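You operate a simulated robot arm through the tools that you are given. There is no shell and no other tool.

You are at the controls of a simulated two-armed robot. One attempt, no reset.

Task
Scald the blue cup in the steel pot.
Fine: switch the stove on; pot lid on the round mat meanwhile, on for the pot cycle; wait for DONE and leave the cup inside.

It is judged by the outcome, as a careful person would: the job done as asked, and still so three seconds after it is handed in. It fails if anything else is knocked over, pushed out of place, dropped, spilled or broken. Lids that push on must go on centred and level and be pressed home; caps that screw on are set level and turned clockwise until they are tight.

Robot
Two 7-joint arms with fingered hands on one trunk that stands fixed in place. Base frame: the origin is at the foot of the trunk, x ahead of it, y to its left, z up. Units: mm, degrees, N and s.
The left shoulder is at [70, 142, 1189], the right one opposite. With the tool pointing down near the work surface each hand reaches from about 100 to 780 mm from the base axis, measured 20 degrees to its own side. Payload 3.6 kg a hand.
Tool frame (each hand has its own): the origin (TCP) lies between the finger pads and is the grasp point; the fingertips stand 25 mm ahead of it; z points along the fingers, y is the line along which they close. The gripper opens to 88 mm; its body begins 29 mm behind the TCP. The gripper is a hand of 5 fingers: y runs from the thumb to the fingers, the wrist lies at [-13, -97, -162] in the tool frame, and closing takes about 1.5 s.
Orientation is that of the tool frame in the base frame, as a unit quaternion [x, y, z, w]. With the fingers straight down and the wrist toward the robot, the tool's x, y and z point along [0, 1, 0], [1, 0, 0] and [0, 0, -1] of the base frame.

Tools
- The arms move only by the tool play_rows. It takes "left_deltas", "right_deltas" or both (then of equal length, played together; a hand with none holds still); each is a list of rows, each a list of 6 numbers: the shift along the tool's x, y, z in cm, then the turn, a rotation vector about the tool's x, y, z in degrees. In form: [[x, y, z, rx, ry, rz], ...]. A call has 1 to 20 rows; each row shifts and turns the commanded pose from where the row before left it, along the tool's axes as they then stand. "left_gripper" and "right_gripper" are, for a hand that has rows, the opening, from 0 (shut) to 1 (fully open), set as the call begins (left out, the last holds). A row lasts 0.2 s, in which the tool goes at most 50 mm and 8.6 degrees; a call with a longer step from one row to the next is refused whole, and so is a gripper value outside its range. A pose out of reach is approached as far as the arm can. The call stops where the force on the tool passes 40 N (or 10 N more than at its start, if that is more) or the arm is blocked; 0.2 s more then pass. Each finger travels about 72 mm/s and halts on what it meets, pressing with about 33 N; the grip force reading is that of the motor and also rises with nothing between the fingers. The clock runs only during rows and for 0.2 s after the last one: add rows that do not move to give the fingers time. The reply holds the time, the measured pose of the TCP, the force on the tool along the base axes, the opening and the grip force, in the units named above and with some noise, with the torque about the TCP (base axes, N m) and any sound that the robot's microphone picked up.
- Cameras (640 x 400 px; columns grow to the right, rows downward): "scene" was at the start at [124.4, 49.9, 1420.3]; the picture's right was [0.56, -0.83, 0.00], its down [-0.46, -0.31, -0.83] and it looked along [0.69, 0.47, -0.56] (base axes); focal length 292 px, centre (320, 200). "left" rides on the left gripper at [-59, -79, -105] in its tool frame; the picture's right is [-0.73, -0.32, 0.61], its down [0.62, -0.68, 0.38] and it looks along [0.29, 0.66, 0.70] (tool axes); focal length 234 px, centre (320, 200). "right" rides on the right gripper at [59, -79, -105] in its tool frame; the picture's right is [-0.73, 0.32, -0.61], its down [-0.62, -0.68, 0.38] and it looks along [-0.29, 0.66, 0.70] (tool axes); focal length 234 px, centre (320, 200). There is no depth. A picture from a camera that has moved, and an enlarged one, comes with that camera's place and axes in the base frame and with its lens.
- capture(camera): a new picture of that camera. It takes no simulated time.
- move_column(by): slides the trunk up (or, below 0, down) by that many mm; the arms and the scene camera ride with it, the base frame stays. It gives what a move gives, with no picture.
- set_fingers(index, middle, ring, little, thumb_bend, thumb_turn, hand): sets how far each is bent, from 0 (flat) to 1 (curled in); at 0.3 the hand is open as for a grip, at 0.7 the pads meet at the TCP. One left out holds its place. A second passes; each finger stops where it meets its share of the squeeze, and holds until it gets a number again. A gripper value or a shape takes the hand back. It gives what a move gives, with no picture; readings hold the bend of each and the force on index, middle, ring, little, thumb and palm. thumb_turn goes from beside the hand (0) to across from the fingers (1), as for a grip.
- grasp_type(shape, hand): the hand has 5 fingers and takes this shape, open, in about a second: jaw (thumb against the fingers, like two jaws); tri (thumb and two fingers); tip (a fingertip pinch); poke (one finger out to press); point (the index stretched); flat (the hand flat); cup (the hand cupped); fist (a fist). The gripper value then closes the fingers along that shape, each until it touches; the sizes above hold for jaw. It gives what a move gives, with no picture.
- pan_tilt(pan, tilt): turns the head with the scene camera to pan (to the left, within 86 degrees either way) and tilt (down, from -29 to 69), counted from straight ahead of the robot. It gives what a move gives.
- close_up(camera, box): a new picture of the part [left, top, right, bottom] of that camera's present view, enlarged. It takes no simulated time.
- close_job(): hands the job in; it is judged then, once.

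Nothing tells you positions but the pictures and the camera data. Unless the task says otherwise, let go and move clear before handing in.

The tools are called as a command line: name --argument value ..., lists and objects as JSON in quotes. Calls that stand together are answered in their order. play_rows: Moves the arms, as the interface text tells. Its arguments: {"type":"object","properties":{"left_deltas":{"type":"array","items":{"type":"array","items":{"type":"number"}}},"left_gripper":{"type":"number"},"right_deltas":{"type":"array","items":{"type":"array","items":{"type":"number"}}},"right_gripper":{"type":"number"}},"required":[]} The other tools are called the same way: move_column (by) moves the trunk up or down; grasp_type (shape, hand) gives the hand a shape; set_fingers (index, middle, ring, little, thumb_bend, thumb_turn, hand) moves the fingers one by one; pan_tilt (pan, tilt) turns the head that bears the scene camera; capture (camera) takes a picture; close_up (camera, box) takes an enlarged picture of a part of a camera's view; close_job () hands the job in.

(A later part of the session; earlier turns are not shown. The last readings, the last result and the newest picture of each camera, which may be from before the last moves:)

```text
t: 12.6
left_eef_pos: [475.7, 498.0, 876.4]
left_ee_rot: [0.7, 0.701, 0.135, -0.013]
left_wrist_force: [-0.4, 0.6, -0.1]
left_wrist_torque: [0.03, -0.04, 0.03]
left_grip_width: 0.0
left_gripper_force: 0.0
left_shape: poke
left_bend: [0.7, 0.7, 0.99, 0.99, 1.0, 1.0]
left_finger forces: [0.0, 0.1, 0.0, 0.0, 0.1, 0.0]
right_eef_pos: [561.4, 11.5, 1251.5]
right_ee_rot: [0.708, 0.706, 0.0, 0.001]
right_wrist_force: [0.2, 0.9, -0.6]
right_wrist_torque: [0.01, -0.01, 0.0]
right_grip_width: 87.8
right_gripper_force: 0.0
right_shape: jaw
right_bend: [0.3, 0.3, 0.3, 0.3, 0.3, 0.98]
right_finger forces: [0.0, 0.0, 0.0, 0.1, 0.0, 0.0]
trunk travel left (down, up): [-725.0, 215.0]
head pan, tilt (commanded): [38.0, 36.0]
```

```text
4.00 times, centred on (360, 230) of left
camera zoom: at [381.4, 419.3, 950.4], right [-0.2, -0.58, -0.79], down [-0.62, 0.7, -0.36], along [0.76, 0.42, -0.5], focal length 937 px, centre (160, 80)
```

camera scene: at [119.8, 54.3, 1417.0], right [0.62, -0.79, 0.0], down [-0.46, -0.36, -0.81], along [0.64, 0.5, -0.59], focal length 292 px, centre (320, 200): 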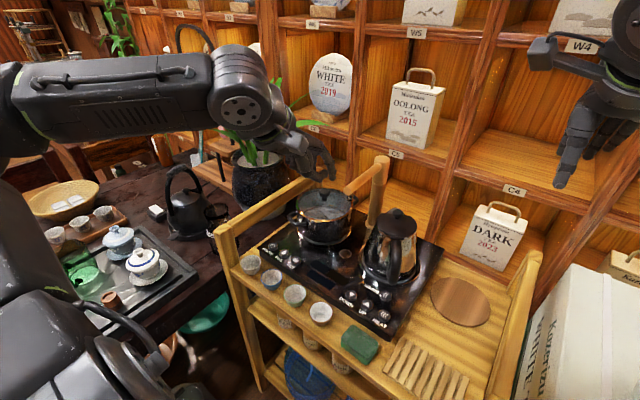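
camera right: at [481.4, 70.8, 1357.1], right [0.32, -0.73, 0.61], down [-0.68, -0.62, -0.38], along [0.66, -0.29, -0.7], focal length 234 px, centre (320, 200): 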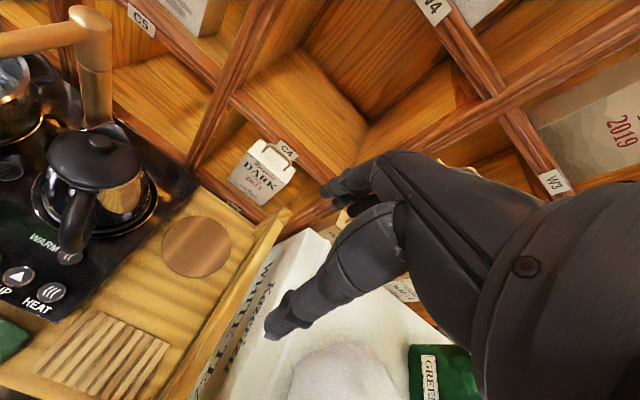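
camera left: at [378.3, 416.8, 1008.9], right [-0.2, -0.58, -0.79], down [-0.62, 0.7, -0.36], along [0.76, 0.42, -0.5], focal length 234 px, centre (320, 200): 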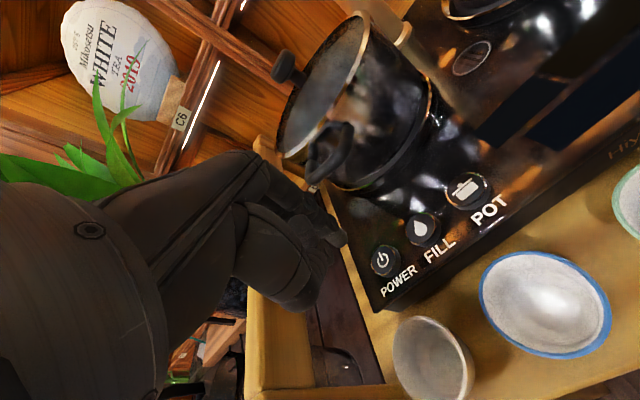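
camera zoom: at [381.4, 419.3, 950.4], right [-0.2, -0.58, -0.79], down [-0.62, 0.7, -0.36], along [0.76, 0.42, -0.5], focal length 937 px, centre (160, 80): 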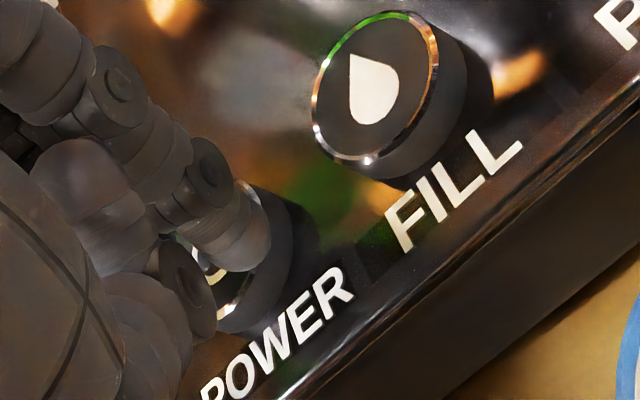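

play_rows --left_deltas '[[-0.041, -0.034, 0.193, 0, 0, 0], [-0.041, -0.034, 0.193, 0, 0, 0], [0, 0, 0, 0, 0, 0]]'

close_up --camera "left" --box '[280, 180, 440, 280]'

```text
t: 13.4
left_eef_pos: [476.1, 498.3, 873.3]
left_ee_rot: [0.701, 0.7, 0.136, -0.012]
left_wrist_force: [-0.7, 0.6, 2.8]
left_wrist_torque: [0.0, -0.04, 0.0]
left_grip_width: 0.2
left_gripper_force: 0.1
left_shape: poke
left_bend: [0.7, 0.7, 0.99, 0.99, 1.0, 1.0]
left_finger forces: [2.7, 0.0, 0.0, 0.0, 0.0, 0.0]
right_eef_pos: [560.9, 11.8, 1252.9]
right_ee_rot: [0.708, 0.707, 0.001, 0.001]
right_wrist_force: [0.0, -0.5, 0.6]
right_wrist_torque: [-0.01, 0.01, 0.0]
right_grip_width: 87.9
right_gripper_force: 0.1
right_shape: jaw
right_bend: [0.3, 0.3, 0.3, 0.3, 0.3, 0.98]
right_finger forces: [0.0, 0.0, 0.0, 0.1, 0.1, 0.0]
trunk travel left (down, up): [-725.0, 215.0]
head pan, tilt (commanded): [38.0, 36.0]
heard: click
```

```text
4.00 times, centred on (360, 230) of left
camera zoom: at [381.5, 419.2, 946.7], right [-0.2, -0.58, -0.79], down [-0.62, 0.7, -0.36], along [0.76, 0.42, -0.5], focal length 937 px, centre (160, 80)
```

zoom: 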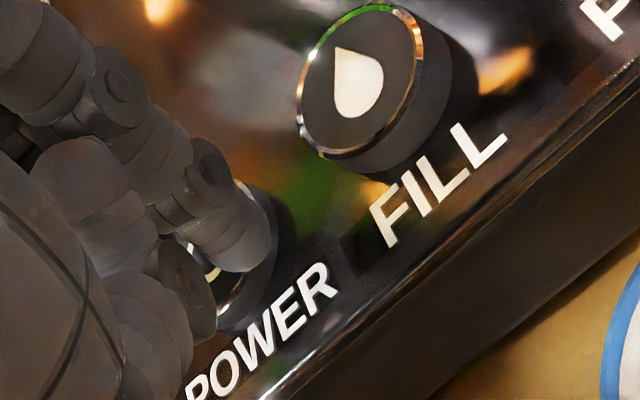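

A click was heard with the index bearing 2.7 N, so POWER has been pressed. I'll lift off and look at the display.

play_rows --left_deltas '[[0.62, 0.52, -2.89, 0, 0, 0], [0.62, 0.52, -2.89, 0, 0, 0], [0, 0, 0, 0, 0, 0]]'

close_up --camera "scene" --box '[230, 200, 390, 300]'

capture --camera "scene"

```text
t: 14.2
left_eef_pos: [477.4, 499.5, 931.8]
left_ee_rot: [0.7, 0.701, 0.135, -0.012]
left_wrist_force: [-0.1, -0.6, -0.5]
left_wrist_torque: [-0.01, 0.01, -0.03]
left_grip_width: 0.0
left_gripper_force: 0.1
left_shape: poke
left_bend: [0.7, 0.7, 0.99, 0.99, 1.0, 1.0]
left_finger forces: [0.0, 0.0, 0.0, 0.1, 0.0, 0.1]
right_eef_pos: [562.3, 11.8, 1251.7]
right_ee_rot: [0.708, 0.706, 0.0, 0.0]
right_wrist_force: [-0.2, 0.5, -0.6]
right_wrist_torque: [0.01, 0.02, -0.02]
right_grip_width: 88.1
right_gripper_force: 0.1
right_shape: jaw
right_bend: [0.3, 0.3, 0.3, 0.3, 0.3, 0.98]
right_finger forces: [0.0, 0.0, 0.0, 0.0, 0.0, 0.0]
trunk travel left (down, up): [-725.0, 215.0]
head pan, tilt (commanded): [38.0, 36.0]
```

```text
4.00 times, centred on (310, 250) of scene
camera zoom: at [120.3, 54.6, 1416.9], right [0.62, -0.79, 0.0], down [-0.46, -0.36, -0.81], along [0.64, 0.5, -0.59], focal length 1167 px, centre (360, 0)
```

zoom: 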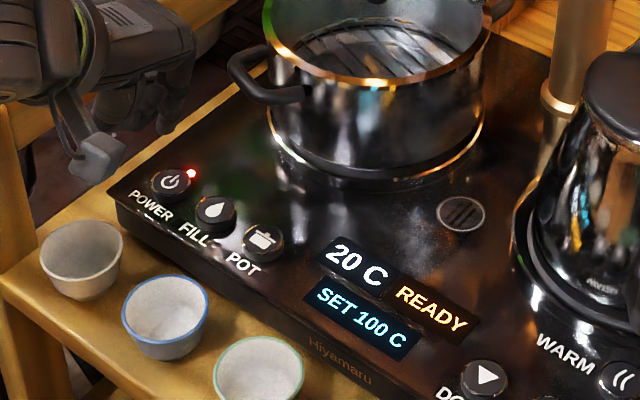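

```text
taken
camera scene: at [120.3, 54.6, 1416.9], right [0.62, -0.79, 0.0], down [-0.46, -0.36, -0.81], along [0.64, 0.5, -0.59], focal length 292 px, centre (320, 200)
```

scene: 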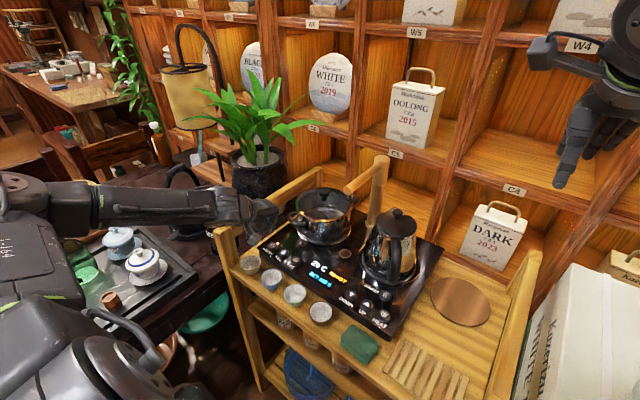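

The stove is on: 20 C, SET 100 C, READY. Next I'll take the lid by its knob with a three-finger shape, first hovering above it to check the alignment.

play_rows --left_deltas '[[0.69, 0.57, -3.21, 0, 0, 0], [0.69, 0.57, -3.21, 0, 0, 0], [0.69, 0.57, -3.21, 0, 0, 0], [0, 0, 0, 5, -6, 0], [0, 0, 0, 5, -6, 0], [0, 0, -3, 0, 0, 0], [-1.46, 3.95, 0, 0, 0, 0], [-1.46, 3.95, 0, 0, 0, 0], [0, 0, 0, 0, 0, 0]]'

grasp_type --hand "left" --shape "tri"

capture --camera "left"

close_up --camera "scene" --box '[200, 110, 392, 230]'

```text
t: 16.2
left_eef_pos: [553.0, 467.5, 1063.3]
left_ee_rot: [0.707, 0.708, 0.0, 0.001]
left_wrist_force: [-0.2, 0.4, -0.1]
left_wrist_torque: [0.02, 0.01, 0.0]
left_grip_width: 0.1
left_gripper_force: 0.0
left_shape: poke
left_bend: [0.7, 0.7, 0.99, 0.99, 1.0, 1.0]
left_finger forces: [0.1, 0.1, 0.1, 0.0, 0.1, 0.0]
right_eef_pos: [558.9, 10.5, 1253.4]
right_ee_rot: [0.707, 0.707, 0.001, 0.0]
right_wrist_force: [-0.6, -0.4, 0.5]
right_wrist_torque: [-0.02, 0.02, 0.0]
right_grip_width: 87.6
right_gripper_force: 0.0
right_shape: jaw
right_bend: [0.3, 0.3, 0.3, 0.3, 0.3, 0.98]
right_finger forces: [0.0, 0.0, 0.0, 0.0, 0.0, 0.0]
trunk travel left (down, up): [-725.0, 215.0]
head pan, tilt (commanded): [38.0, 36.0]
```

```text
t: 17.1
left_eef_pos: [555.2, 469.4, 1062.8]
left_ee_rot: [0.707, 0.707, 0.0, 0.0]
left_wrist_force: [0.5, 0.4, 0.2]
left_wrist_torque: [0.0, 0.03, -0.01]
left_grip_width: 87.8
left_gripper_force: 0.0
left_shape: tri
left_bend: [0.3, 0.3, 0.99, 0.99, 0.3, 0.98]
left_finger forces: [0.0, 0.0, 0.0, 0.0, 0.1, 0.0]
right_eef_pos: [562.3, 11.9, 1251.9]
right_ee_rot: [0.708, 0.707, -0.001, 0.0]
right_wrist_force: [0.0, 0.1, -0.7]
right_wrist_torque: [-0.01, -0.01, 0.03]
right_grip_width: 87.7
right_gripper_force: 0.0
right_shape: jaw
right_bend: [0.3, 0.3, 0.3, 0.3, 0.3, 0.98]
right_finger forces: [0.0, 0.1, 0.0, 0.0, 0.0, 0.0]
trunk travel left (down, up): [-725.0, 215.0]
head pan, tilt (commanded): [38.0, 36.0]
```

```text
taken
camera left: at [475.9, 408.5, 1166.4], right [-0.32, -0.73, -0.61], down [-0.68, 0.62, -0.38], along [0.66, 0.29, -0.7], focal length 234 px, centre (320, 200)
```

left: 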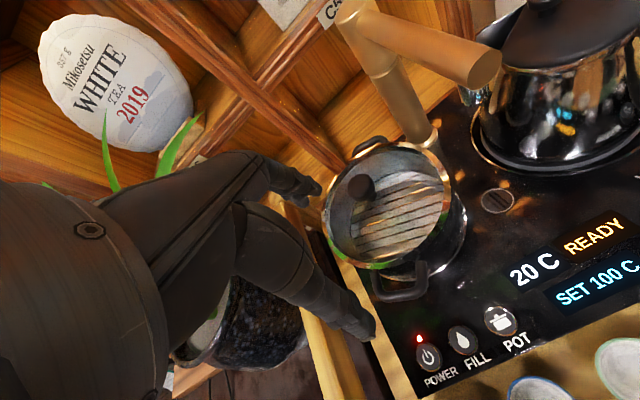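

```text
3.33 times, centred on (296, 170) of scene
camera zoom: at [120.4, 54.0, 1416.9], right [0.62, -0.79, 0.0], down [-0.46, -0.36, -0.81], along [0.64, 0.5, -0.59], focal length 973 px, centre (400, 300)
```

zoom: 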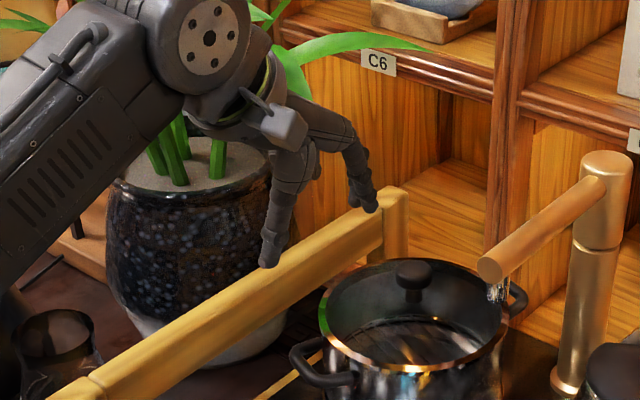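

close_up --camera "left" --box '[310, 120, 470, 220]'

close_up --camera "left" --box '[310, 200, 470, 300]'

close_up --camera "scene" --box '[280, 176, 376, 236]'

```text
4.00 times, centred on (390, 170) of left
camera zoom: at [475.9, 408.5, 1166.4], right [-0.32, -0.73, -0.61], down [-0.68, 0.62, -0.38], along [0.66, 0.29, -0.7], focal length 937 px, centre (40, 320)
```

zoom: 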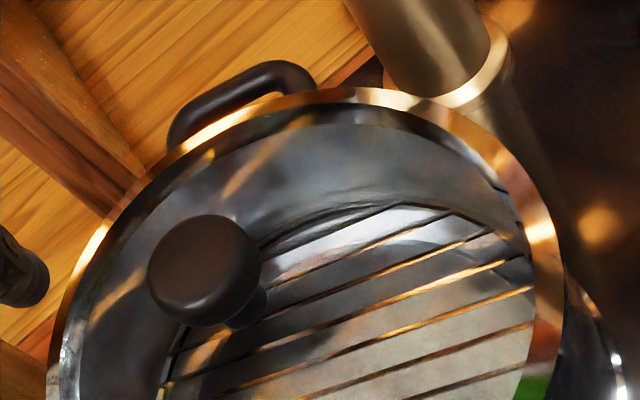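

```text
4.00 times, centred on (390, 250) of left
camera zoom: at [475.9, 408.5, 1166.4], right [-0.32, -0.73, -0.61], down [-0.68, 0.62, -0.38], along [0.66, 0.29, -0.7], focal length 937 px, centre (40, 0)
```

zoom: 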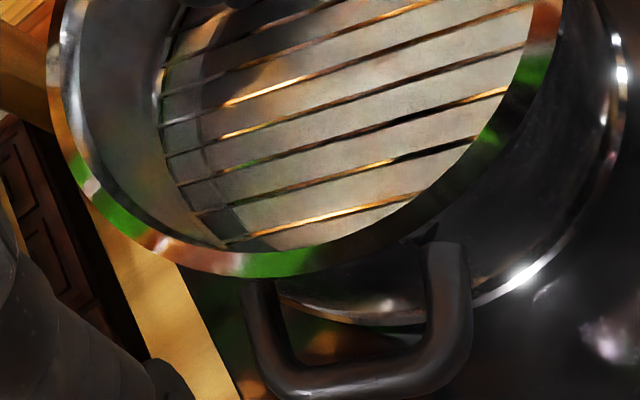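

```text
6.67 times, centred on (328, 206) of scene
camera zoom: at [120.4, 54.0, 1416.9], right [0.62, -0.79, 0.0], down [-0.46, -0.36, -0.81], along [0.64, 0.5, -0.59], focal length 1946 px, centre (267, 160)
```

zoom: 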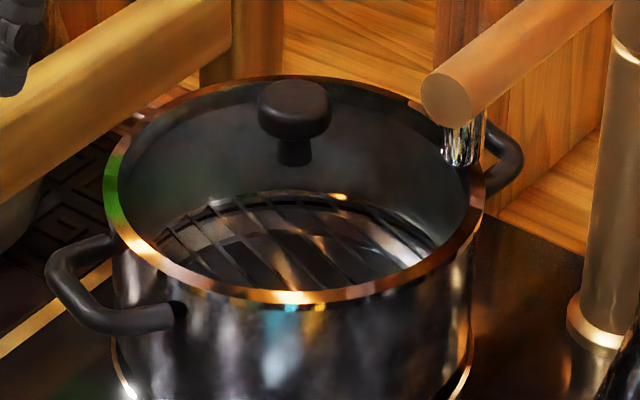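

The knob cap is about 29 mm across, topping out near z≈982 at (632, 440), with the glass about 33 mm below. I'll move over it and descend to just above.

play_rows --left_deltas '[[-1.47, 3.85, 0, 0, 0, 0], [-1.47, 3.85, 0, 0, 0, 0], [0, 0, 2.5, 0, 0, 0], [0, 0, 2.5, 0, 0, 0], [0, 0, 0, 0, 0, 0]]'

capture --camera "left"

close_up --camera "scene" --box '[260, 130, 388, 210]'

```text
t: 18.3
left_eef_pos: [631.8, 438.5, 1011.7]
left_ee_rot: [0.707, 0.707, 0.0, 0.0]
left_wrist_force: [0.0, -0.4, -0.4]
left_wrist_torque: [0.0, 0.0, 0.01]
left_grip_width: 87.8
left_gripper_force: 0.0
left_shape: tri
left_bend: [0.3, 0.3, 0.99, 0.99, 0.3, 0.98]
left_finger forces: [0.1, 0.0, 0.1, 0.0, 0.1, 0.1]
right_eef_pos: [560.7, 11.7, 1251.6]
right_ee_rot: [0.707, 0.707, 0.001, 0.0]
right_wrist_force: [0.5, 0.2, -0.3]
right_wrist_torque: [-0.02, 0.02, -0.01]
right_grip_width: 88.0
right_gripper_force: 0.2
right_shape: jaw
right_bend: [0.3, 0.3, 0.3, 0.3, 0.3, 0.98]
right_finger forces: [0.0, 0.1, 0.1, 0.1, 0.1, 0.0]
trunk travel left (down, up): [-725.0, 215.0]
head pan, tilt (commanded): [38.0, 36.0]
```

```text
taken
camera left: at [552.7, 378.3, 1115.9], right [-0.32, -0.73, -0.61], down [-0.68, 0.62, -0.38], along [0.66, 0.29, -0.7], focal length 234 px, centre (320, 200)
```

left: 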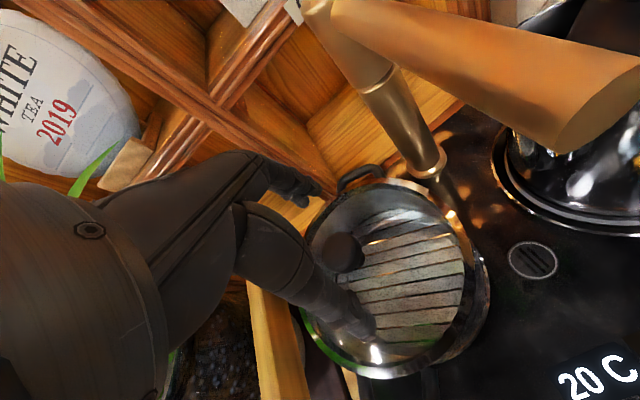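

```text
5.00 times, centred on (324, 170) of scene
camera zoom: at [120.2, 53.5, 1417.0], right [0.62, -0.79, 0.0], down [-0.46, -0.36, -0.81], along [0.64, 0.5, -0.59], focal length 1459 px, centre (300, 350)
```

zoom: 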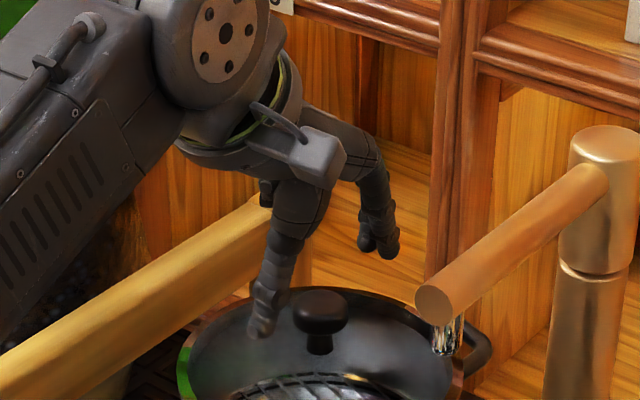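

Knob and hand are aligned within a couple of millimetres. I'll lower to grasp height, checking force.

play_rows --left_deltas '[[0, 0, 1.25, 0, 0, 0], [0, 0, 1.25, 0, 0, 0], [0, 0, 0.5, 0, 0, 0], [0, 0, 0.4, 0, 0, 0], [0, 0, 0, 0, 0, 0]]'

close_up --camera "left" --box '[240, 180, 432, 300]'

close_up --camera "scene" --box '[280, 150, 376, 210]'

```text
t: 19.5
left_eef_pos: [632.1, 439.2, 977.3]
left_ee_rot: [0.707, 0.707, 0.0, 0.0]
left_wrist_force: [-0.2, -0.9, 0.6]
left_wrist_torque: [0.0, -0.02, -0.01]
left_grip_width: 87.7
left_gripper_force: 0.2
left_shape: tri
left_bend: [0.3, 0.3, 0.99, 0.99, 0.3, 0.98]
left_finger forces: [0.0, 0.1, 0.0, 0.0, 0.0, 0.0]
right_eef_pos: [561.6, 10.5, 1252.4]
right_ee_rot: [0.708, 0.707, 0.001, 0.0]
right_wrist_force: [0.1, 0.2, 0.9]
right_wrist_torque: [-0.02, 0.03, 0.0]
right_grip_width: 87.9
right_gripper_force: 0.0
right_shape: jaw
right_bend: [0.3, 0.3, 0.3, 0.3, 0.3, 0.98]
right_finger forces: [0.0, 0.1, 0.1, 0.1, 0.0, 0.0]
trunk travel left (down, up): [-725.0, 215.0]
head pan, tilt (commanded): [38.0, 36.0]
```

```text
3.33 times, centred on (336, 240) of left
camera zoom: at [552.6, 379.6, 1081.8], right [-0.32, -0.73, -0.61], down [-0.68, 0.62, -0.38], along [0.66, 0.29, -0.7], focal length 781 px, centre (267, 67)
```

zoom: 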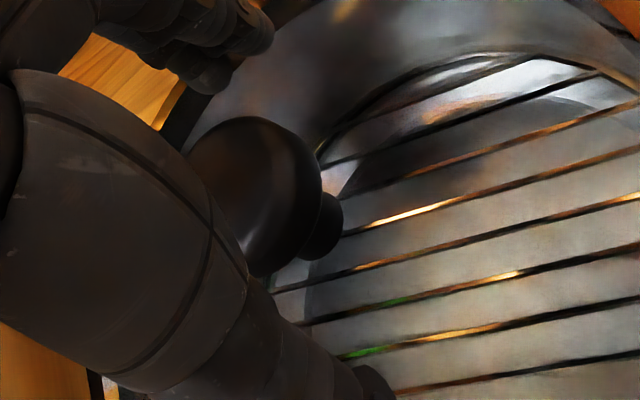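

```text
6.67 times, centred on (328, 180) of scene
camera zoom: at [119.9, 54.1, 1417.0], right [0.62, -0.79, 0.0], down [-0.46, -0.36, -0.81], along [0.64, 0.5, -0.59], focal length 1946 px, centre (267, 333)
```

zoom: 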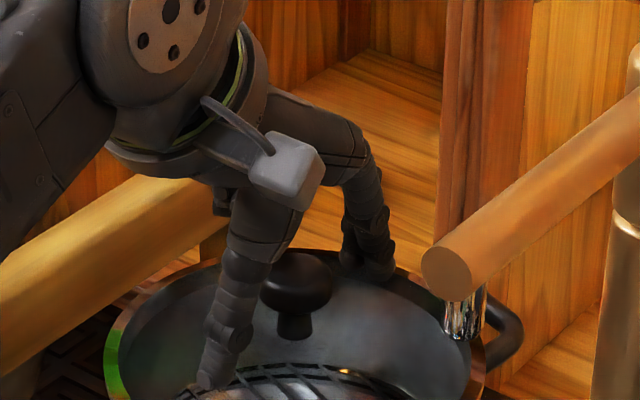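

Thumb and fingers straddle the knob. I'll close the grip.

play_rows --left_deltas '[[0, 0, 0, 0, 0, 0], [0, 0, 0, 0, 0, 0], [0, 0, 0, 0, 0, 0], [0, 0, 0, 0, 0, 0], [0, 0, 0, 0, 0, 0], [0, 0, 0, 0, 0, 0], [0, 0, 0, 0, 0, 0], [0, 0, 0, 0, 0, 0]]' --left_gripper 0

close_up --camera "left" --box '[240, 180, 432, 300]'

close_up --camera "scene" --box '[280, 150, 376, 210]'

```text
t: 21.3
left_eef_pos: [631.6, 439.8, 978.5]
left_ee_rot: [0.708, 0.707, 0.0, 0.0]
left_wrist_force: [1.7, -0.4, 3.1]
left_wrist_torque: [0.06, -0.33, -0.08]
left_grip_width: 20.0
left_gripper_force: 32.2
left_shape: tri
left_bend: [0.75, 0.59, 1.0, 1.0, 0.79, 1.0]
left_finger forces: [11.6, 16.3, 0.0, 0.0, 26.0, 0.1]
right_eef_pos: [560.1, 10.1, 1252.6]
right_ee_rot: [0.708, 0.707, 0.002, 0.0]
right_wrist_force: [0.9, -0.3, 1.0]
right_wrist_torque: [0.01, 0.02, -0.01]
right_grip_width: 87.6
right_gripper_force: 0.1
right_shape: jaw
right_bend: [0.3, 0.3, 0.3, 0.3, 0.3, 0.98]
right_finger forces: [0.1, 0.0, 0.1, 0.0, 0.1, 0.0]
trunk travel left (down, up): [-725.0, 215.0]
head pan, tilt (commanded): [38.0, 36.0]
heard: snap
```

```text
3.33 times, centred on (336, 240) of left
camera zoom: at [552.5, 379.1, 1082.2], right [-0.32, -0.73, -0.61], down [-0.68, 0.62, -0.38], along [0.66, 0.29, -0.7], focal length 781 px, centre (267, 67)
```

zoom: 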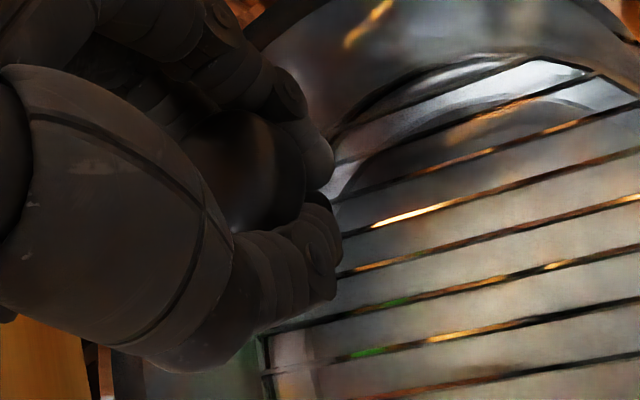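

```text
6.67 times, centred on (328, 180) of scene
camera zoom: at [119.7, 53.6, 1417.0], right [0.62, -0.79, 0.0], down [-0.46, -0.36, -0.81], along [0.64, 0.5, -0.59], focal length 1946 px, centre (267, 333)
```

zoom: 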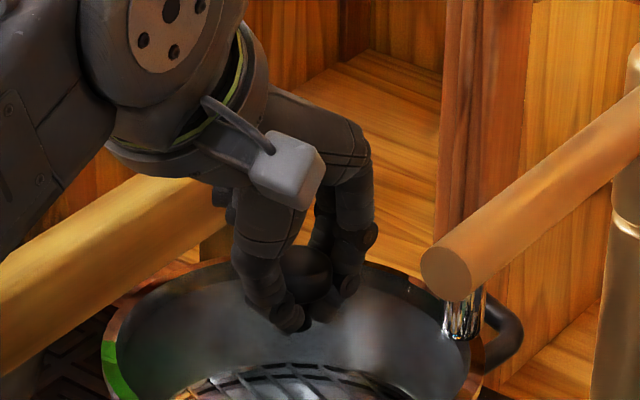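

The knob is held (26 N thumb, 28 N fingers) and a snap was heard as the lid came free of its seat. I'll lift gently and check that only the lid comes.

play_rows --left_deltas '[[0, 0, -0.5, 0, 0, 0], [0, 0, -0.8, 0, 0, 0], [0, 0, -1.0, 0, 0, 0], [0, 0, 0, 0, 0, 0]]'

close_up --camera "scene" --box '[270, 140, 398, 220]'

capture --camera "left"

```text
t: 22.3
left_eef_pos: [632.3, 440.3, 1000.7]
left_ee_rot: [0.707, 0.707, 0.0, 0.001]
left_wrist_force: [0.3, -0.3, -1.2]
left_wrist_torque: [0.04, -0.01, 0.0]
left_grip_width: 19.7
left_gripper_force: 33.2
left_shape: tri
left_bend: [0.75, 0.6, 1.0, 1.0, 0.8, 1.0]
left_finger forces: [12.3, 12.5, 0.0, 0.0, 23.6, 0.0]
right_eef_pos: [560.5, 11.7, 1251.4]
right_ee_rot: [0.708, 0.706, 0.001, 0.0]
right_wrist_force: [0.9, 0.1, 0.8]
right_wrist_torque: [-0.02, 0.0, 0.01]
right_grip_width: 87.8
right_gripper_force: 0.1
right_shape: jaw
right_bend: [0.3, 0.3, 0.3, 0.3, 0.3, 0.98]
right_finger forces: [0.0, 0.0, 0.0, 0.0, 0.1, 0.0]
trunk travel left (down, up): [-725.0, 215.0]
head pan, tilt (commanded): [38.0, 36.0]
```

```text
5.00 times, centred on (334, 180) of scene
camera zoom: at [120.4, 54.4, 1416.9], right [0.62, -0.79, 0.0], down [-0.46, -0.36, -0.81], along [0.64, 0.5, -0.59], focal length 1459 px, centre (250, 300)
```

zoom: 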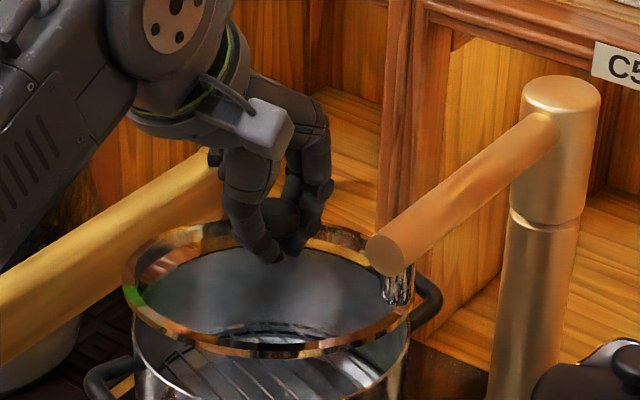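

```text
taken
camera left: at [553.2, 380.3, 1105.0], right [-0.32, -0.73, -0.61], down [-0.68, 0.62, -0.38], along [0.66, 0.29, -0.7], focal length 234 px, centre (320, 200)
```

left: 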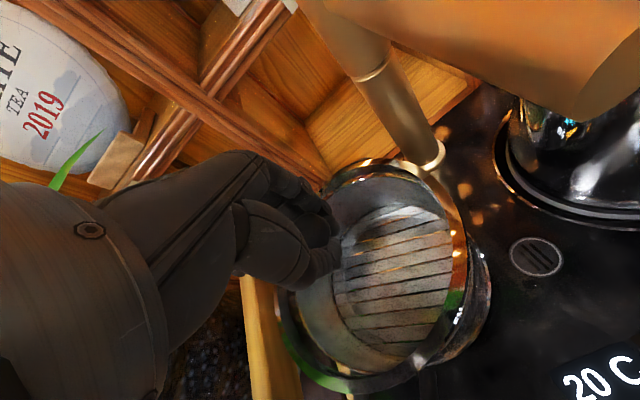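

The lid is off, level, and clear of the pot. I'll move the right arm out of the way while raising the lid and drawing it back toward the robot, clear of the tap.

play_rows --left_deltas '[[0.4, 0, -2.5, 0, 0, 0], [0.4, 0, -2.5, 0, 0, 0], [0, -2.5, -0.6, 0, 0, 0], [0, -4.0, -0.6, 0, 0, 0], [0, -4.0, -0.6, 0, 0, 0], [0, -3.5, -0.6, 0, 0, 0], [0, -2.2, 0, 0, 0, 0]]' --right_deltas '[[-4.2, -2.5, 0, 0, 0, 0], [-4.2, -2.5, 0, 0, 0, 0], [-4.2, -2.5, 0, 0, 0, 0], [-4.2, -2.5, 0, 0, 0, 0], [-4.2, -2.5, 0, 0, 0, 0], [-4.2, -2.5, 0, 0, 0, 0], [0, 0, 0, 0, 0, 0]]'

capture --camera "scene"

capture --camera "left"

```text
t: 23.9
left_eef_pos: [469.8, 448.0, 1074.7]
left_ee_rot: [0.708, 0.706, -0.001, 0.0]
left_wrist_force: [-0.4, -0.1, -0.4]
left_wrist_torque: [-0.04, 0.02, 0.01]
left_grip_width: 18.7
left_gripper_force: 32.9
left_shape: tri
left_bend: [0.75, 0.6, 1.0, 1.0, 0.8, 1.0]
left_finger forces: [10.0, 13.7, 0.1, 0.1, 23.8, 0.1]
right_eef_pos: [410.4, -240.3, 1251.3]
right_ee_rot: [0.707, 0.708, 0.0, 0.001]
right_wrist_force: [-0.5, -0.1, 0.6]
right_wrist_torque: [0.02, 0.0, 0.0]
right_grip_width: 87.7
right_gripper_force: 0.0
right_shape: jaw
right_bend: [0.3, 0.3, 0.3, 0.3, 0.3, 0.98]
right_finger forces: [0.0, 0.0, 0.0, 0.1, 0.1, 0.0]
trunk travel left (down, up): [-725.0, 215.0]
head pan, tilt (commanded): [38.0, 36.0]
```

```text
taken
camera scene: at [120.4, 54.8, 1416.9], right [0.62, -0.79, 0.0], down [-0.46, -0.36, -0.81], along [0.64, 0.5, -0.59], focal length 292 px, centre (320, 200)
```

scene: 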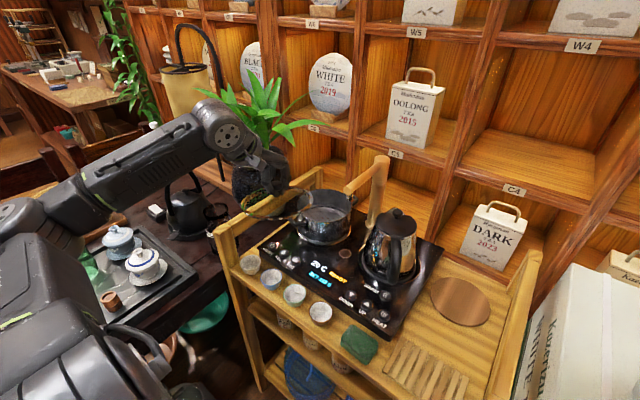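

```text
taken
camera left: at [391.1, 387.5, 1178.8], right [-0.32, -0.73, -0.61], down [-0.68, 0.62, -0.38], along [0.66, 0.29, -0.7], focal length 234 px, centre (320, 200)
```

left: 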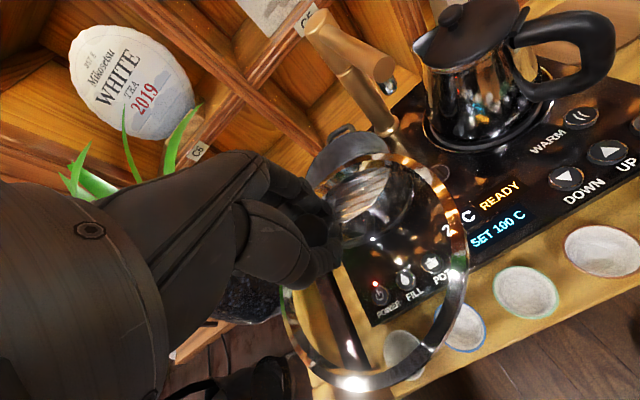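

close_up --camera "scene" --box '[280, 180, 376, 240]'

close_up --camera "scene" --box '[400, 240, 560, 340]'

```text
6.67 times, centred on (328, 210) of scene
camera zoom: at [120.4, 54.8, 1416.9], right [0.62, -0.79, 0.0], down [-0.46, -0.36, -0.81], along [0.64, 0.5, -0.59], focal length 1946 px, centre (267, 133)
```

zoom: 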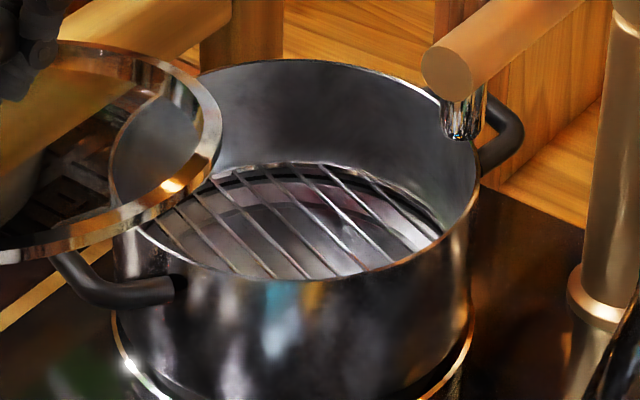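

```text
4.00 times, centred on (480, 290) of scene
camera zoom: at [120.4, 54.8, 1416.9], right [0.62, -0.79, 0.0], down [-0.46, -0.36, -0.81], along [0.64, 0.5, -0.59], focal length 1167 px, centre (-320, -160)
```

zoom: 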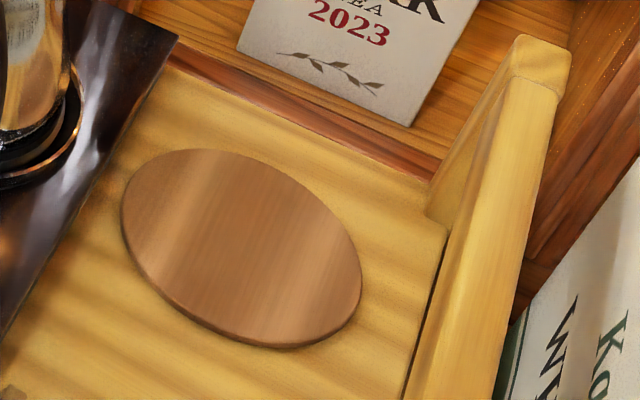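

The lid is clear of the pot. The mat centre triangulates to about (658, 51, 811). I'll carry the lid across in front of the kettle, then forward over the mat.

play_rows --left_deltas '[[-2.0, 0, 0, 0, 0, 0], [-4.0, 0, 0, 0, 0, 0], [-4.2, 0, 0, 0, 0, 0], [-4.2, 0, 0, 0, 0, 0], [-4.2, 0, 0, 0, 0, 0], [-4.2, 0, 0, 0, 0, 0], [-4.2, 0, 0, 0, 0, 0], [-4.2, 0, 0, 0, 0, 0], [-4.2, 0, 0, 0, 0, 0], [-2.5, 0, 0, 0, 0, 0], [-1.8, 0, 0, 0, 0, 0], [0, 0, 0, 0, 0, 0]]'

capture --camera "left"

capture --camera "scene"

```text
t: 26.5
left_eef_pos: [470.3, 51.5, 1074.9]
left_ee_rot: [0.707, 0.707, 0.0, 0.0]
left_wrist_force: [-0.4, -0.7, -2.2]
left_wrist_torque: [0.0, -0.02, 0.03]
left_grip_width: 18.2
left_gripper_force: 32.6
left_shape: tri
left_bend: [0.75, 0.6, 1.0, 1.0, 0.8, 1.0]
left_finger forces: [10.7, 14.6, 0.0, 0.1, 23.9, 0.0]
right_eef_pos: [410.9, -240.3, 1251.3]
right_ee_rot: [0.707, 0.707, 0.0, 0.0]
right_wrist_force: [0.2, 0.5, 0.6]
right_wrist_torque: [-0.01, 0.0, -0.04]
right_grip_width: 88.0
right_gripper_force: 0.1
right_shape: jaw
right_bend: [0.3, 0.3, 0.3, 0.3, 0.3, 0.98]
right_finger forces: [0.0, 0.1, 0.0, 0.1, 0.0, 0.1]
trunk travel left (down, up): [-725.0, 215.0]
head pan, tilt (commanded): [38.0, 36.0]
```

```text
taken
camera left: at [391.0, -9.4, 1179.4], right [-0.32, -0.73, -0.61], down [-0.68, 0.62, -0.38], along [0.66, 0.29, -0.7], focal length 234 px, centre (320, 200)
```

left: 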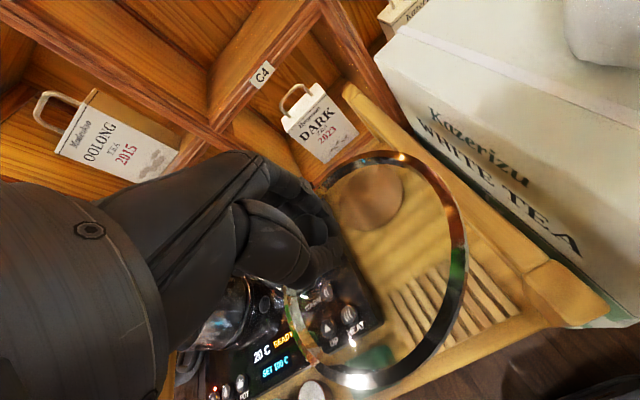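

```text
taken
camera scene: at [120.1, 54.2, 1416.9], right [0.62, -0.79, 0.0], down [-0.46, -0.36, -0.81], along [0.64, 0.5, -0.59], focal length 292 px, centre (320, 200)
```

scene: 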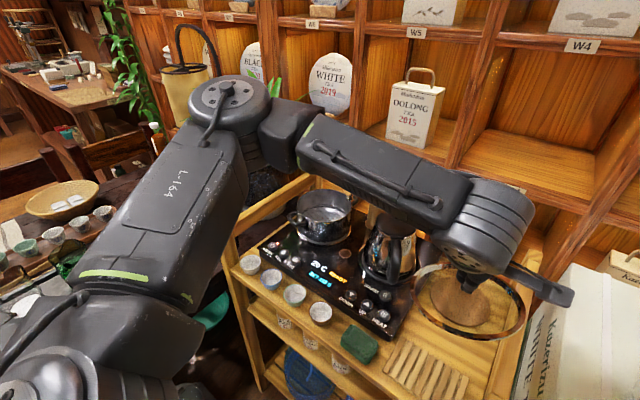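

play_rows --left_deltas '[[0, 2.5, 0, 0, 0, 0], [0, 4.2, 0, 0, 0, 0], [0, 4.2, 0, 0, 0, 0], [0, 4.2, 0, 0, 0, 0], [0, 2.6, 0, 0, 0, 0], [0, 1.0, 0, 0, 0, 0], [0, 0, 0, 0, 0, 0]]'

pan_tilt --pan 5 --tilt 42

capture --camera "scene"

capture --camera "left"

capture --camera "right"

```text
t: 28.1
left_eef_pos: [657.9, 50.8, 1073.9]
left_ee_rot: [0.707, 0.707, 0.001, 0.0]
left_wrist_force: [0.2, -0.3, -1.8]
left_wrist_torque: [-0.03, 0.0, -0.04]
left_grip_width: 17.8
left_gripper_force: 32.9
left_shape: tri
left_bend: [0.75, 0.6, 1.0, 1.0, 0.8, 1.0]
left_finger forces: [10.8, 14.8, 0.0, 0.0, 24.0, 0.0]
right_eef_pos: [411.3, -241.1, 1249.3]
right_ee_rot: [0.708, 0.707, -0.001, 0.0]
right_wrist_force: [0.7, 0.9, 0.9]
right_wrist_torque: [0.01, 0.01, -0.01]
right_grip_width: 87.8
right_gripper_force: 0.1
right_shape: jaw
right_bend: [0.3, 0.3, 0.3, 0.3, 0.3, 0.98]
right_finger forces: [0.0, 0.1, 0.0, 0.0, 0.1, 0.0]
trunk travel left (down, up): [-725.0, 215.0]
head pan, tilt (commanded): [38.0, 36.0]
```

```text
t: 29.1
left_eef_pos: [657.2, 50.1, 1074.1]
left_ee_rot: [0.707, 0.708, 0.0, 0.001]
left_wrist_force: [0.6, -0.6, -1.2]
left_wrist_torque: [-0.01, 0.0, 0.0]
left_grip_width: 18.0
left_gripper_force: 32.7
left_shape: tri
left_bend: [0.75, 0.6, 1.0, 1.0, 0.8, 1.0]
left_finger forces: [10.8, 14.8, 0.1, 0.1, 24.0, 0.0]
right_eef_pos: [409.1, -242.3, 1250.5]
right_ee_rot: [0.707, 0.707, 0.0, 0.0]
right_wrist_force: [0.2, -0.2, 0.8]
right_wrist_torque: [0.02, 0.02, 0.02]
right_grip_width: 87.7
right_gripper_force: 0.1
right_shape: jaw
right_bend: [0.3, 0.3, 0.3, 0.3, 0.3, 0.98]
right_finger forces: [0.1, 0.0, 0.0, 0.0, 0.0, 0.1]
trunk travel left (down, up): [-725.0, 215.0]
head pan, tilt (commanded): [5.0, 42.0]
```

```text
taken
camera scene: at [134.6, 7.4, 1408.0], right [0.09, -1.0, 0.0], down [-0.67, -0.06, -0.74], along [0.74, 0.07, -0.67], focal length 292 px, centre (320, 200)
```

scene: 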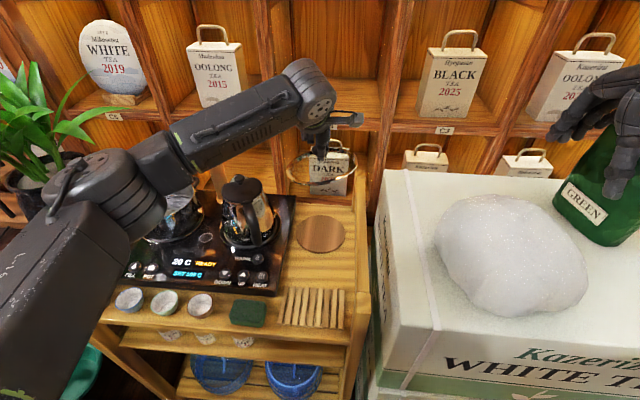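

```text
taken
camera left: at [578.4, -9.0, 1179.0], right [-0.32, -0.73, -0.61], down [-0.68, 0.62, -0.38], along [0.66, 0.29, -0.7], focal length 234 px, centre (320, 200)
```

left: 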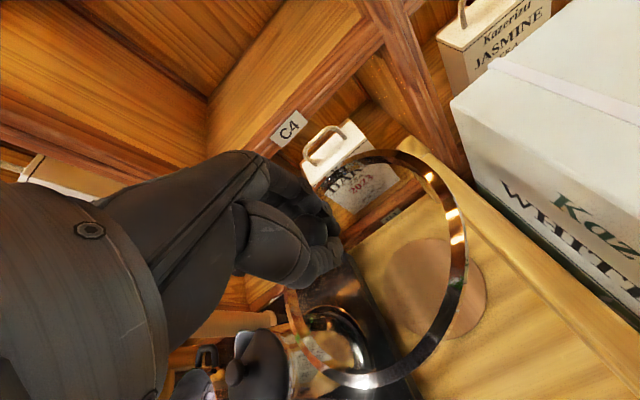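

```text
taken
camera right: at [330.8, -181.8, 1356.1], right [0.32, -0.73, 0.61], down [-0.68, -0.62, -0.38], along [0.66, -0.29, -0.7], focal length 234 px, centre (320, 200)
```

right: 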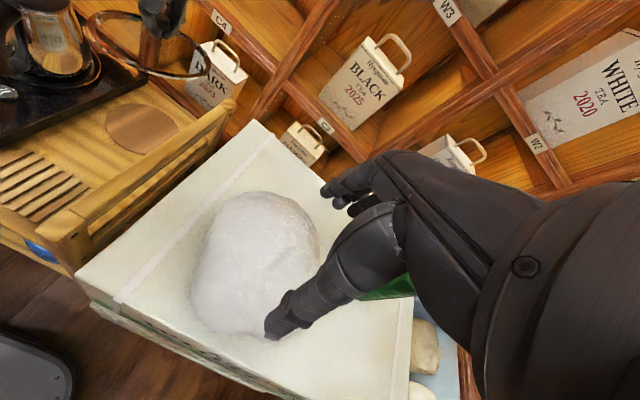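

close_up --camera "scene" --box '[270, 140, 398, 220]'

close_up --camera "scene" --box '[270, 200, 398, 280]'

close_up --camera "right" --box '[60, 40, 252, 160]'

```text
5.00 times, centred on (334, 180) of scene
camera zoom: at [134.6, 7.4, 1408.0], right [0.09, -1.0, 0.0], down [-0.67, -0.06, -0.74], along [0.74, 0.07, -0.67], focal length 1459 px, centre (250, 300)
```

zoom: 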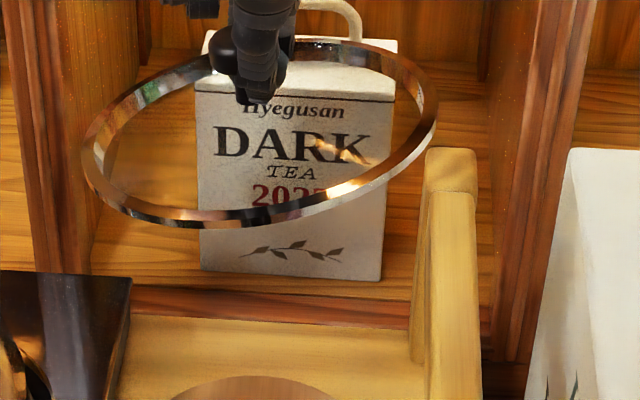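

```text
5.00 times, centred on (334, 240) of scene
camera zoom: at [134.6, 7.4, 1408.0], right [0.09, -1.0, 0.0], down [-0.67, -0.06, -0.74], along [0.74, 0.07, -0.67], focal length 1459 px, centre (250, 0)
```

zoom: 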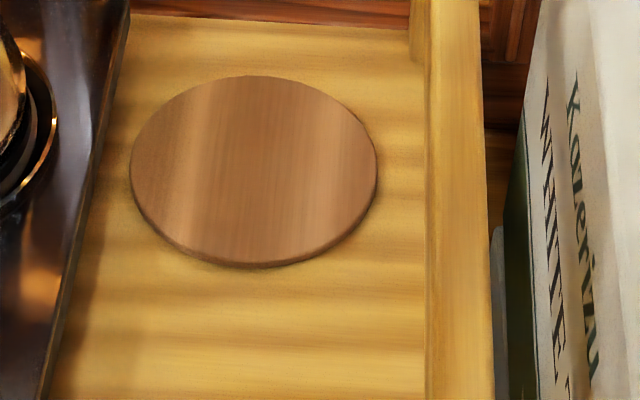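

```text
3.33 times, centred on (156, 100) of right
camera zoom: at [330.8, -181.8, 1356.1], right [0.32, -0.73, 0.61], down [-0.68, -0.62, -0.38], along [0.66, -0.29, -0.7], focal length 781 px, centre (867, 533)
```

zoom: 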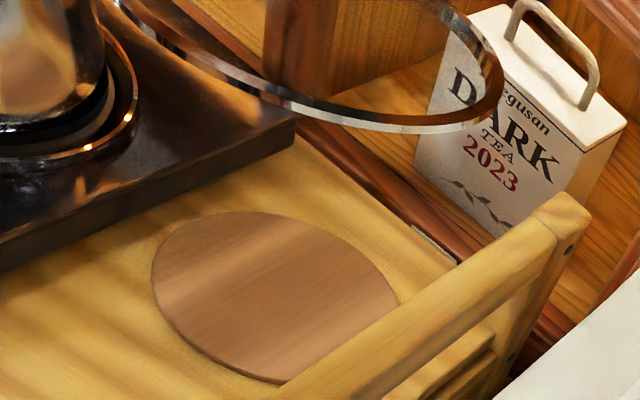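

The lid (≈157 mm) is centred over the mat within about 2 mm, with roughly 8 mm clearance to the stove and to the rail. I'll descend partway and recheck.

play_rows --left_deltas '[[0.1, 0.1, 2.5, 0, 0, 0], [0, 0, 3.5, 0, 0, 0], [0, 0, 3.5, 0, 0, 0], [0, 0, 1.5, 0, 0, 0], [0, 0, 0, 0, 0, 0]]'

close_up --camera "scene" --box '[260, 160, 420, 260]'

close_up --camera "right" --box '[60, 40, 252, 160]'

capture --camera "left"

```text
t: 30.3
left_eef_pos: [657.9, 51.6, 964.7]
left_ee_rot: [0.707, 0.707, 0.001, 0.0]
left_wrist_force: [0.3, 0.8, -1.4]
left_wrist_torque: [-0.01, 0.02, 0.01]
left_grip_width: 17.5
left_gripper_force: 33.0
left_shape: tri
left_bend: [0.75, 0.6, 1.0, 1.0, 0.8, 1.0]
left_finger forces: [10.3, 15.0, 0.0, 0.0, 24.0, 0.1]
right_eef_pos: [410.2, -240.9, 1251.4]
right_ee_rot: [0.707, 0.707, 0.0, 0.001]
right_wrist_force: [-0.5, -0.6, 0.1]
right_wrist_torque: [-0.01, -0.01, 0.0]
right_grip_width: 87.6
right_gripper_force: 0.2
right_shape: jaw
right_bend: [0.3, 0.3, 0.3, 0.3, 0.3, 0.98]
right_finger forces: [0.0, 0.1, 0.0, 0.0, 0.0, 0.1]
trunk travel left (down, up): [-725.0, 215.0]
head pan, tilt (commanded): [5.0, 42.0]
```

```text
4.00 times, centred on (340, 210) of scene
camera zoom: at [134.5, 7.4, 1408.0], right [0.09, -1.0, 0.0], down [-0.67, -0.06, -0.74], along [0.74, 0.06, -0.67], focal length 1167 px, centre (240, 160)
```

zoom: 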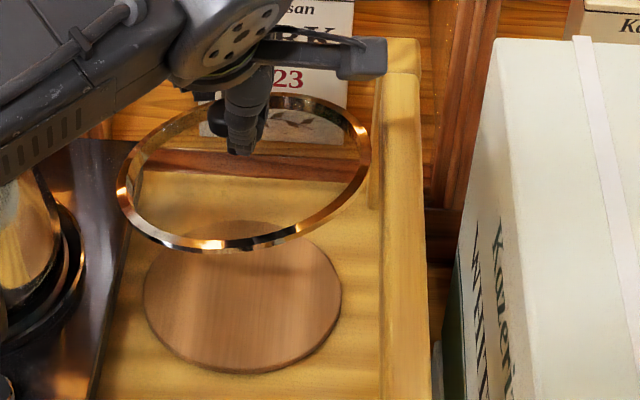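

```text
3.33 times, centred on (156, 100) of right
camera zoom: at [330.8, -181.8, 1356.1], right [0.32, -0.73, 0.61], down [-0.68, -0.62, -0.38], along [0.66, -0.29, -0.7], focal length 781 px, centre (867, 533)
```

zoom: 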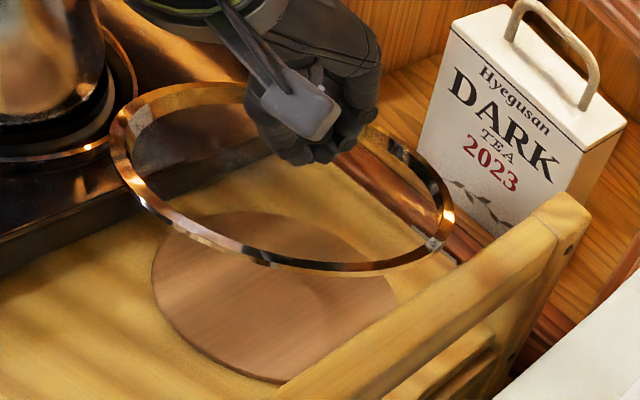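

```text
taken
camera left: at [579.2, -7.8, 1069.4], right [-0.32, -0.73, -0.61], down [-0.68, 0.62, -0.38], along [0.66, 0.29, -0.7], focal length 234 px, centre (320, 200)
```

left: 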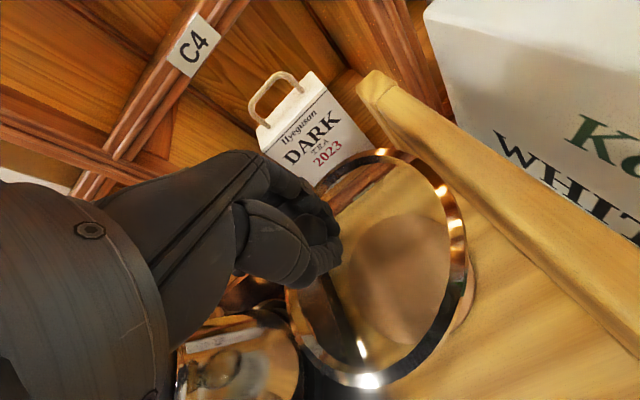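

The lid is about 7 mm from the rail's inner face, so I'll pass it shifted a few mm to the left, then return to centre below the rail.

play_rows --left_deltas '[[0.5, 0.15, 0, 0, 0, 0], [0, 0, 1.5, 0, 0, 0], [0, 0, 1.5, 0, 0, 0], [0, 0, 1.5, 0, 0, 0], [0, 0, 0.5, 0, 0, 0], [0, 0, 0, 0, 0, 0]]'

close_up --camera "scene" --box '[260, 160, 420, 260]'

close_up --camera "right" --box '[60, 40, 252, 160]'

close_up --camera "left" --box '[260, 120, 580, 320]'

```text
t: 31.7
left_eef_pos: [659.4, 56.9, 915.6]
left_ee_rot: [0.707, 0.707, 0.0, 0.0]
left_wrist_force: [-1.0, -0.1, -2.2]
left_wrist_torque: [-0.02, -0.01, 0.0]
left_grip_width: 17.9
left_gripper_force: 33.1
left_shape: tri
left_bend: [0.75, 0.6, 1.0, 1.0, 0.8, 1.0]
left_finger forces: [10.1, 15.2, 0.0, 0.0, 24.1, 0.1]
right_eef_pos: [410.9, -239.8, 1251.9]
right_ee_rot: [0.708, 0.706, 0.001, 0.001]
right_wrist_force: [-0.1, -0.5, 0.4]
right_wrist_torque: [0.0, 0.02, 0.0]
right_grip_width: 87.7
right_gripper_force: 0.1
right_shape: jaw
right_bend: [0.3, 0.3, 0.3, 0.3, 0.3, 0.98]
right_finger forces: [0.0, 0.0, 0.0, 0.0, 0.0, 0.0]
trunk travel left (down, up): [-725.0, 215.0]
head pan, tilt (commanded): [5.0, 42.0]
```

```text
4.00 times, centred on (340, 210) of scene
camera zoom: at [134.6, 7.4, 1408.0], right [0.09, -1.0, 0.0], down [-0.67, -0.06, -0.74], along [0.74, 0.06, -0.67], focal length 1167 px, centre (240, 160)
```

zoom: 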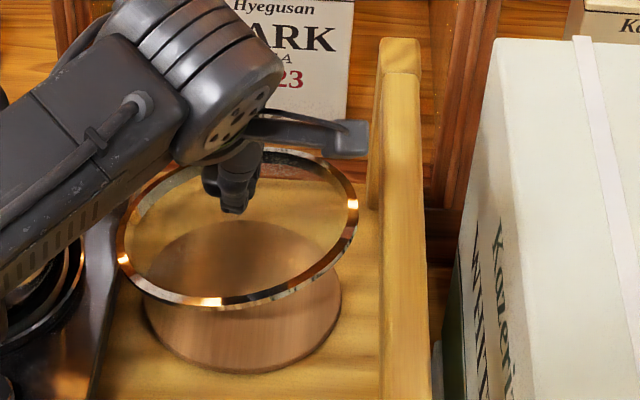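

```text
3.33 times, centred on (156, 100) of right
camera zoom: at [330.8, -181.8, 1356.1], right [0.32, -0.73, 0.61], down [-0.68, -0.62, -0.38], along [0.66, -0.29, -0.7], focal length 781 px, centre (867, 533)
```

zoom: 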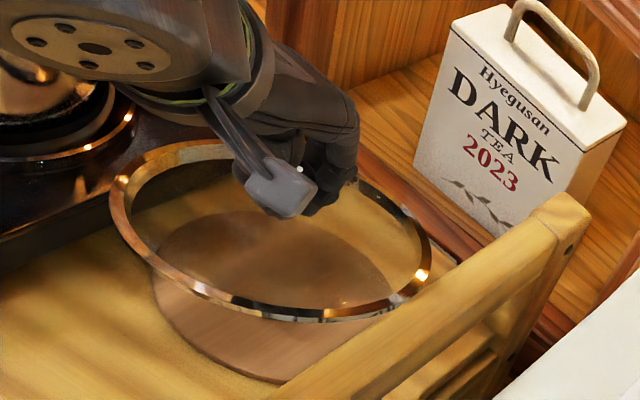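

```text
2.00 times, centred on (420, 220) of left
camera zoom: at [580.6, -3.1, 1018.7], right [-0.32, -0.73, -0.61], down [-0.68, 0.62, -0.38], along [0.66, 0.29, -0.7], focal length 468 px, centre (120, 160)
```

zoom: 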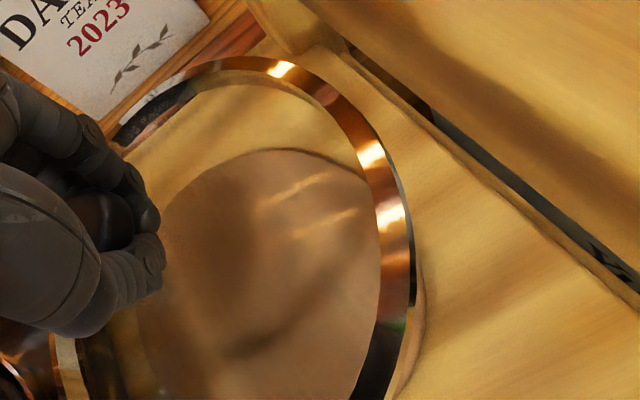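

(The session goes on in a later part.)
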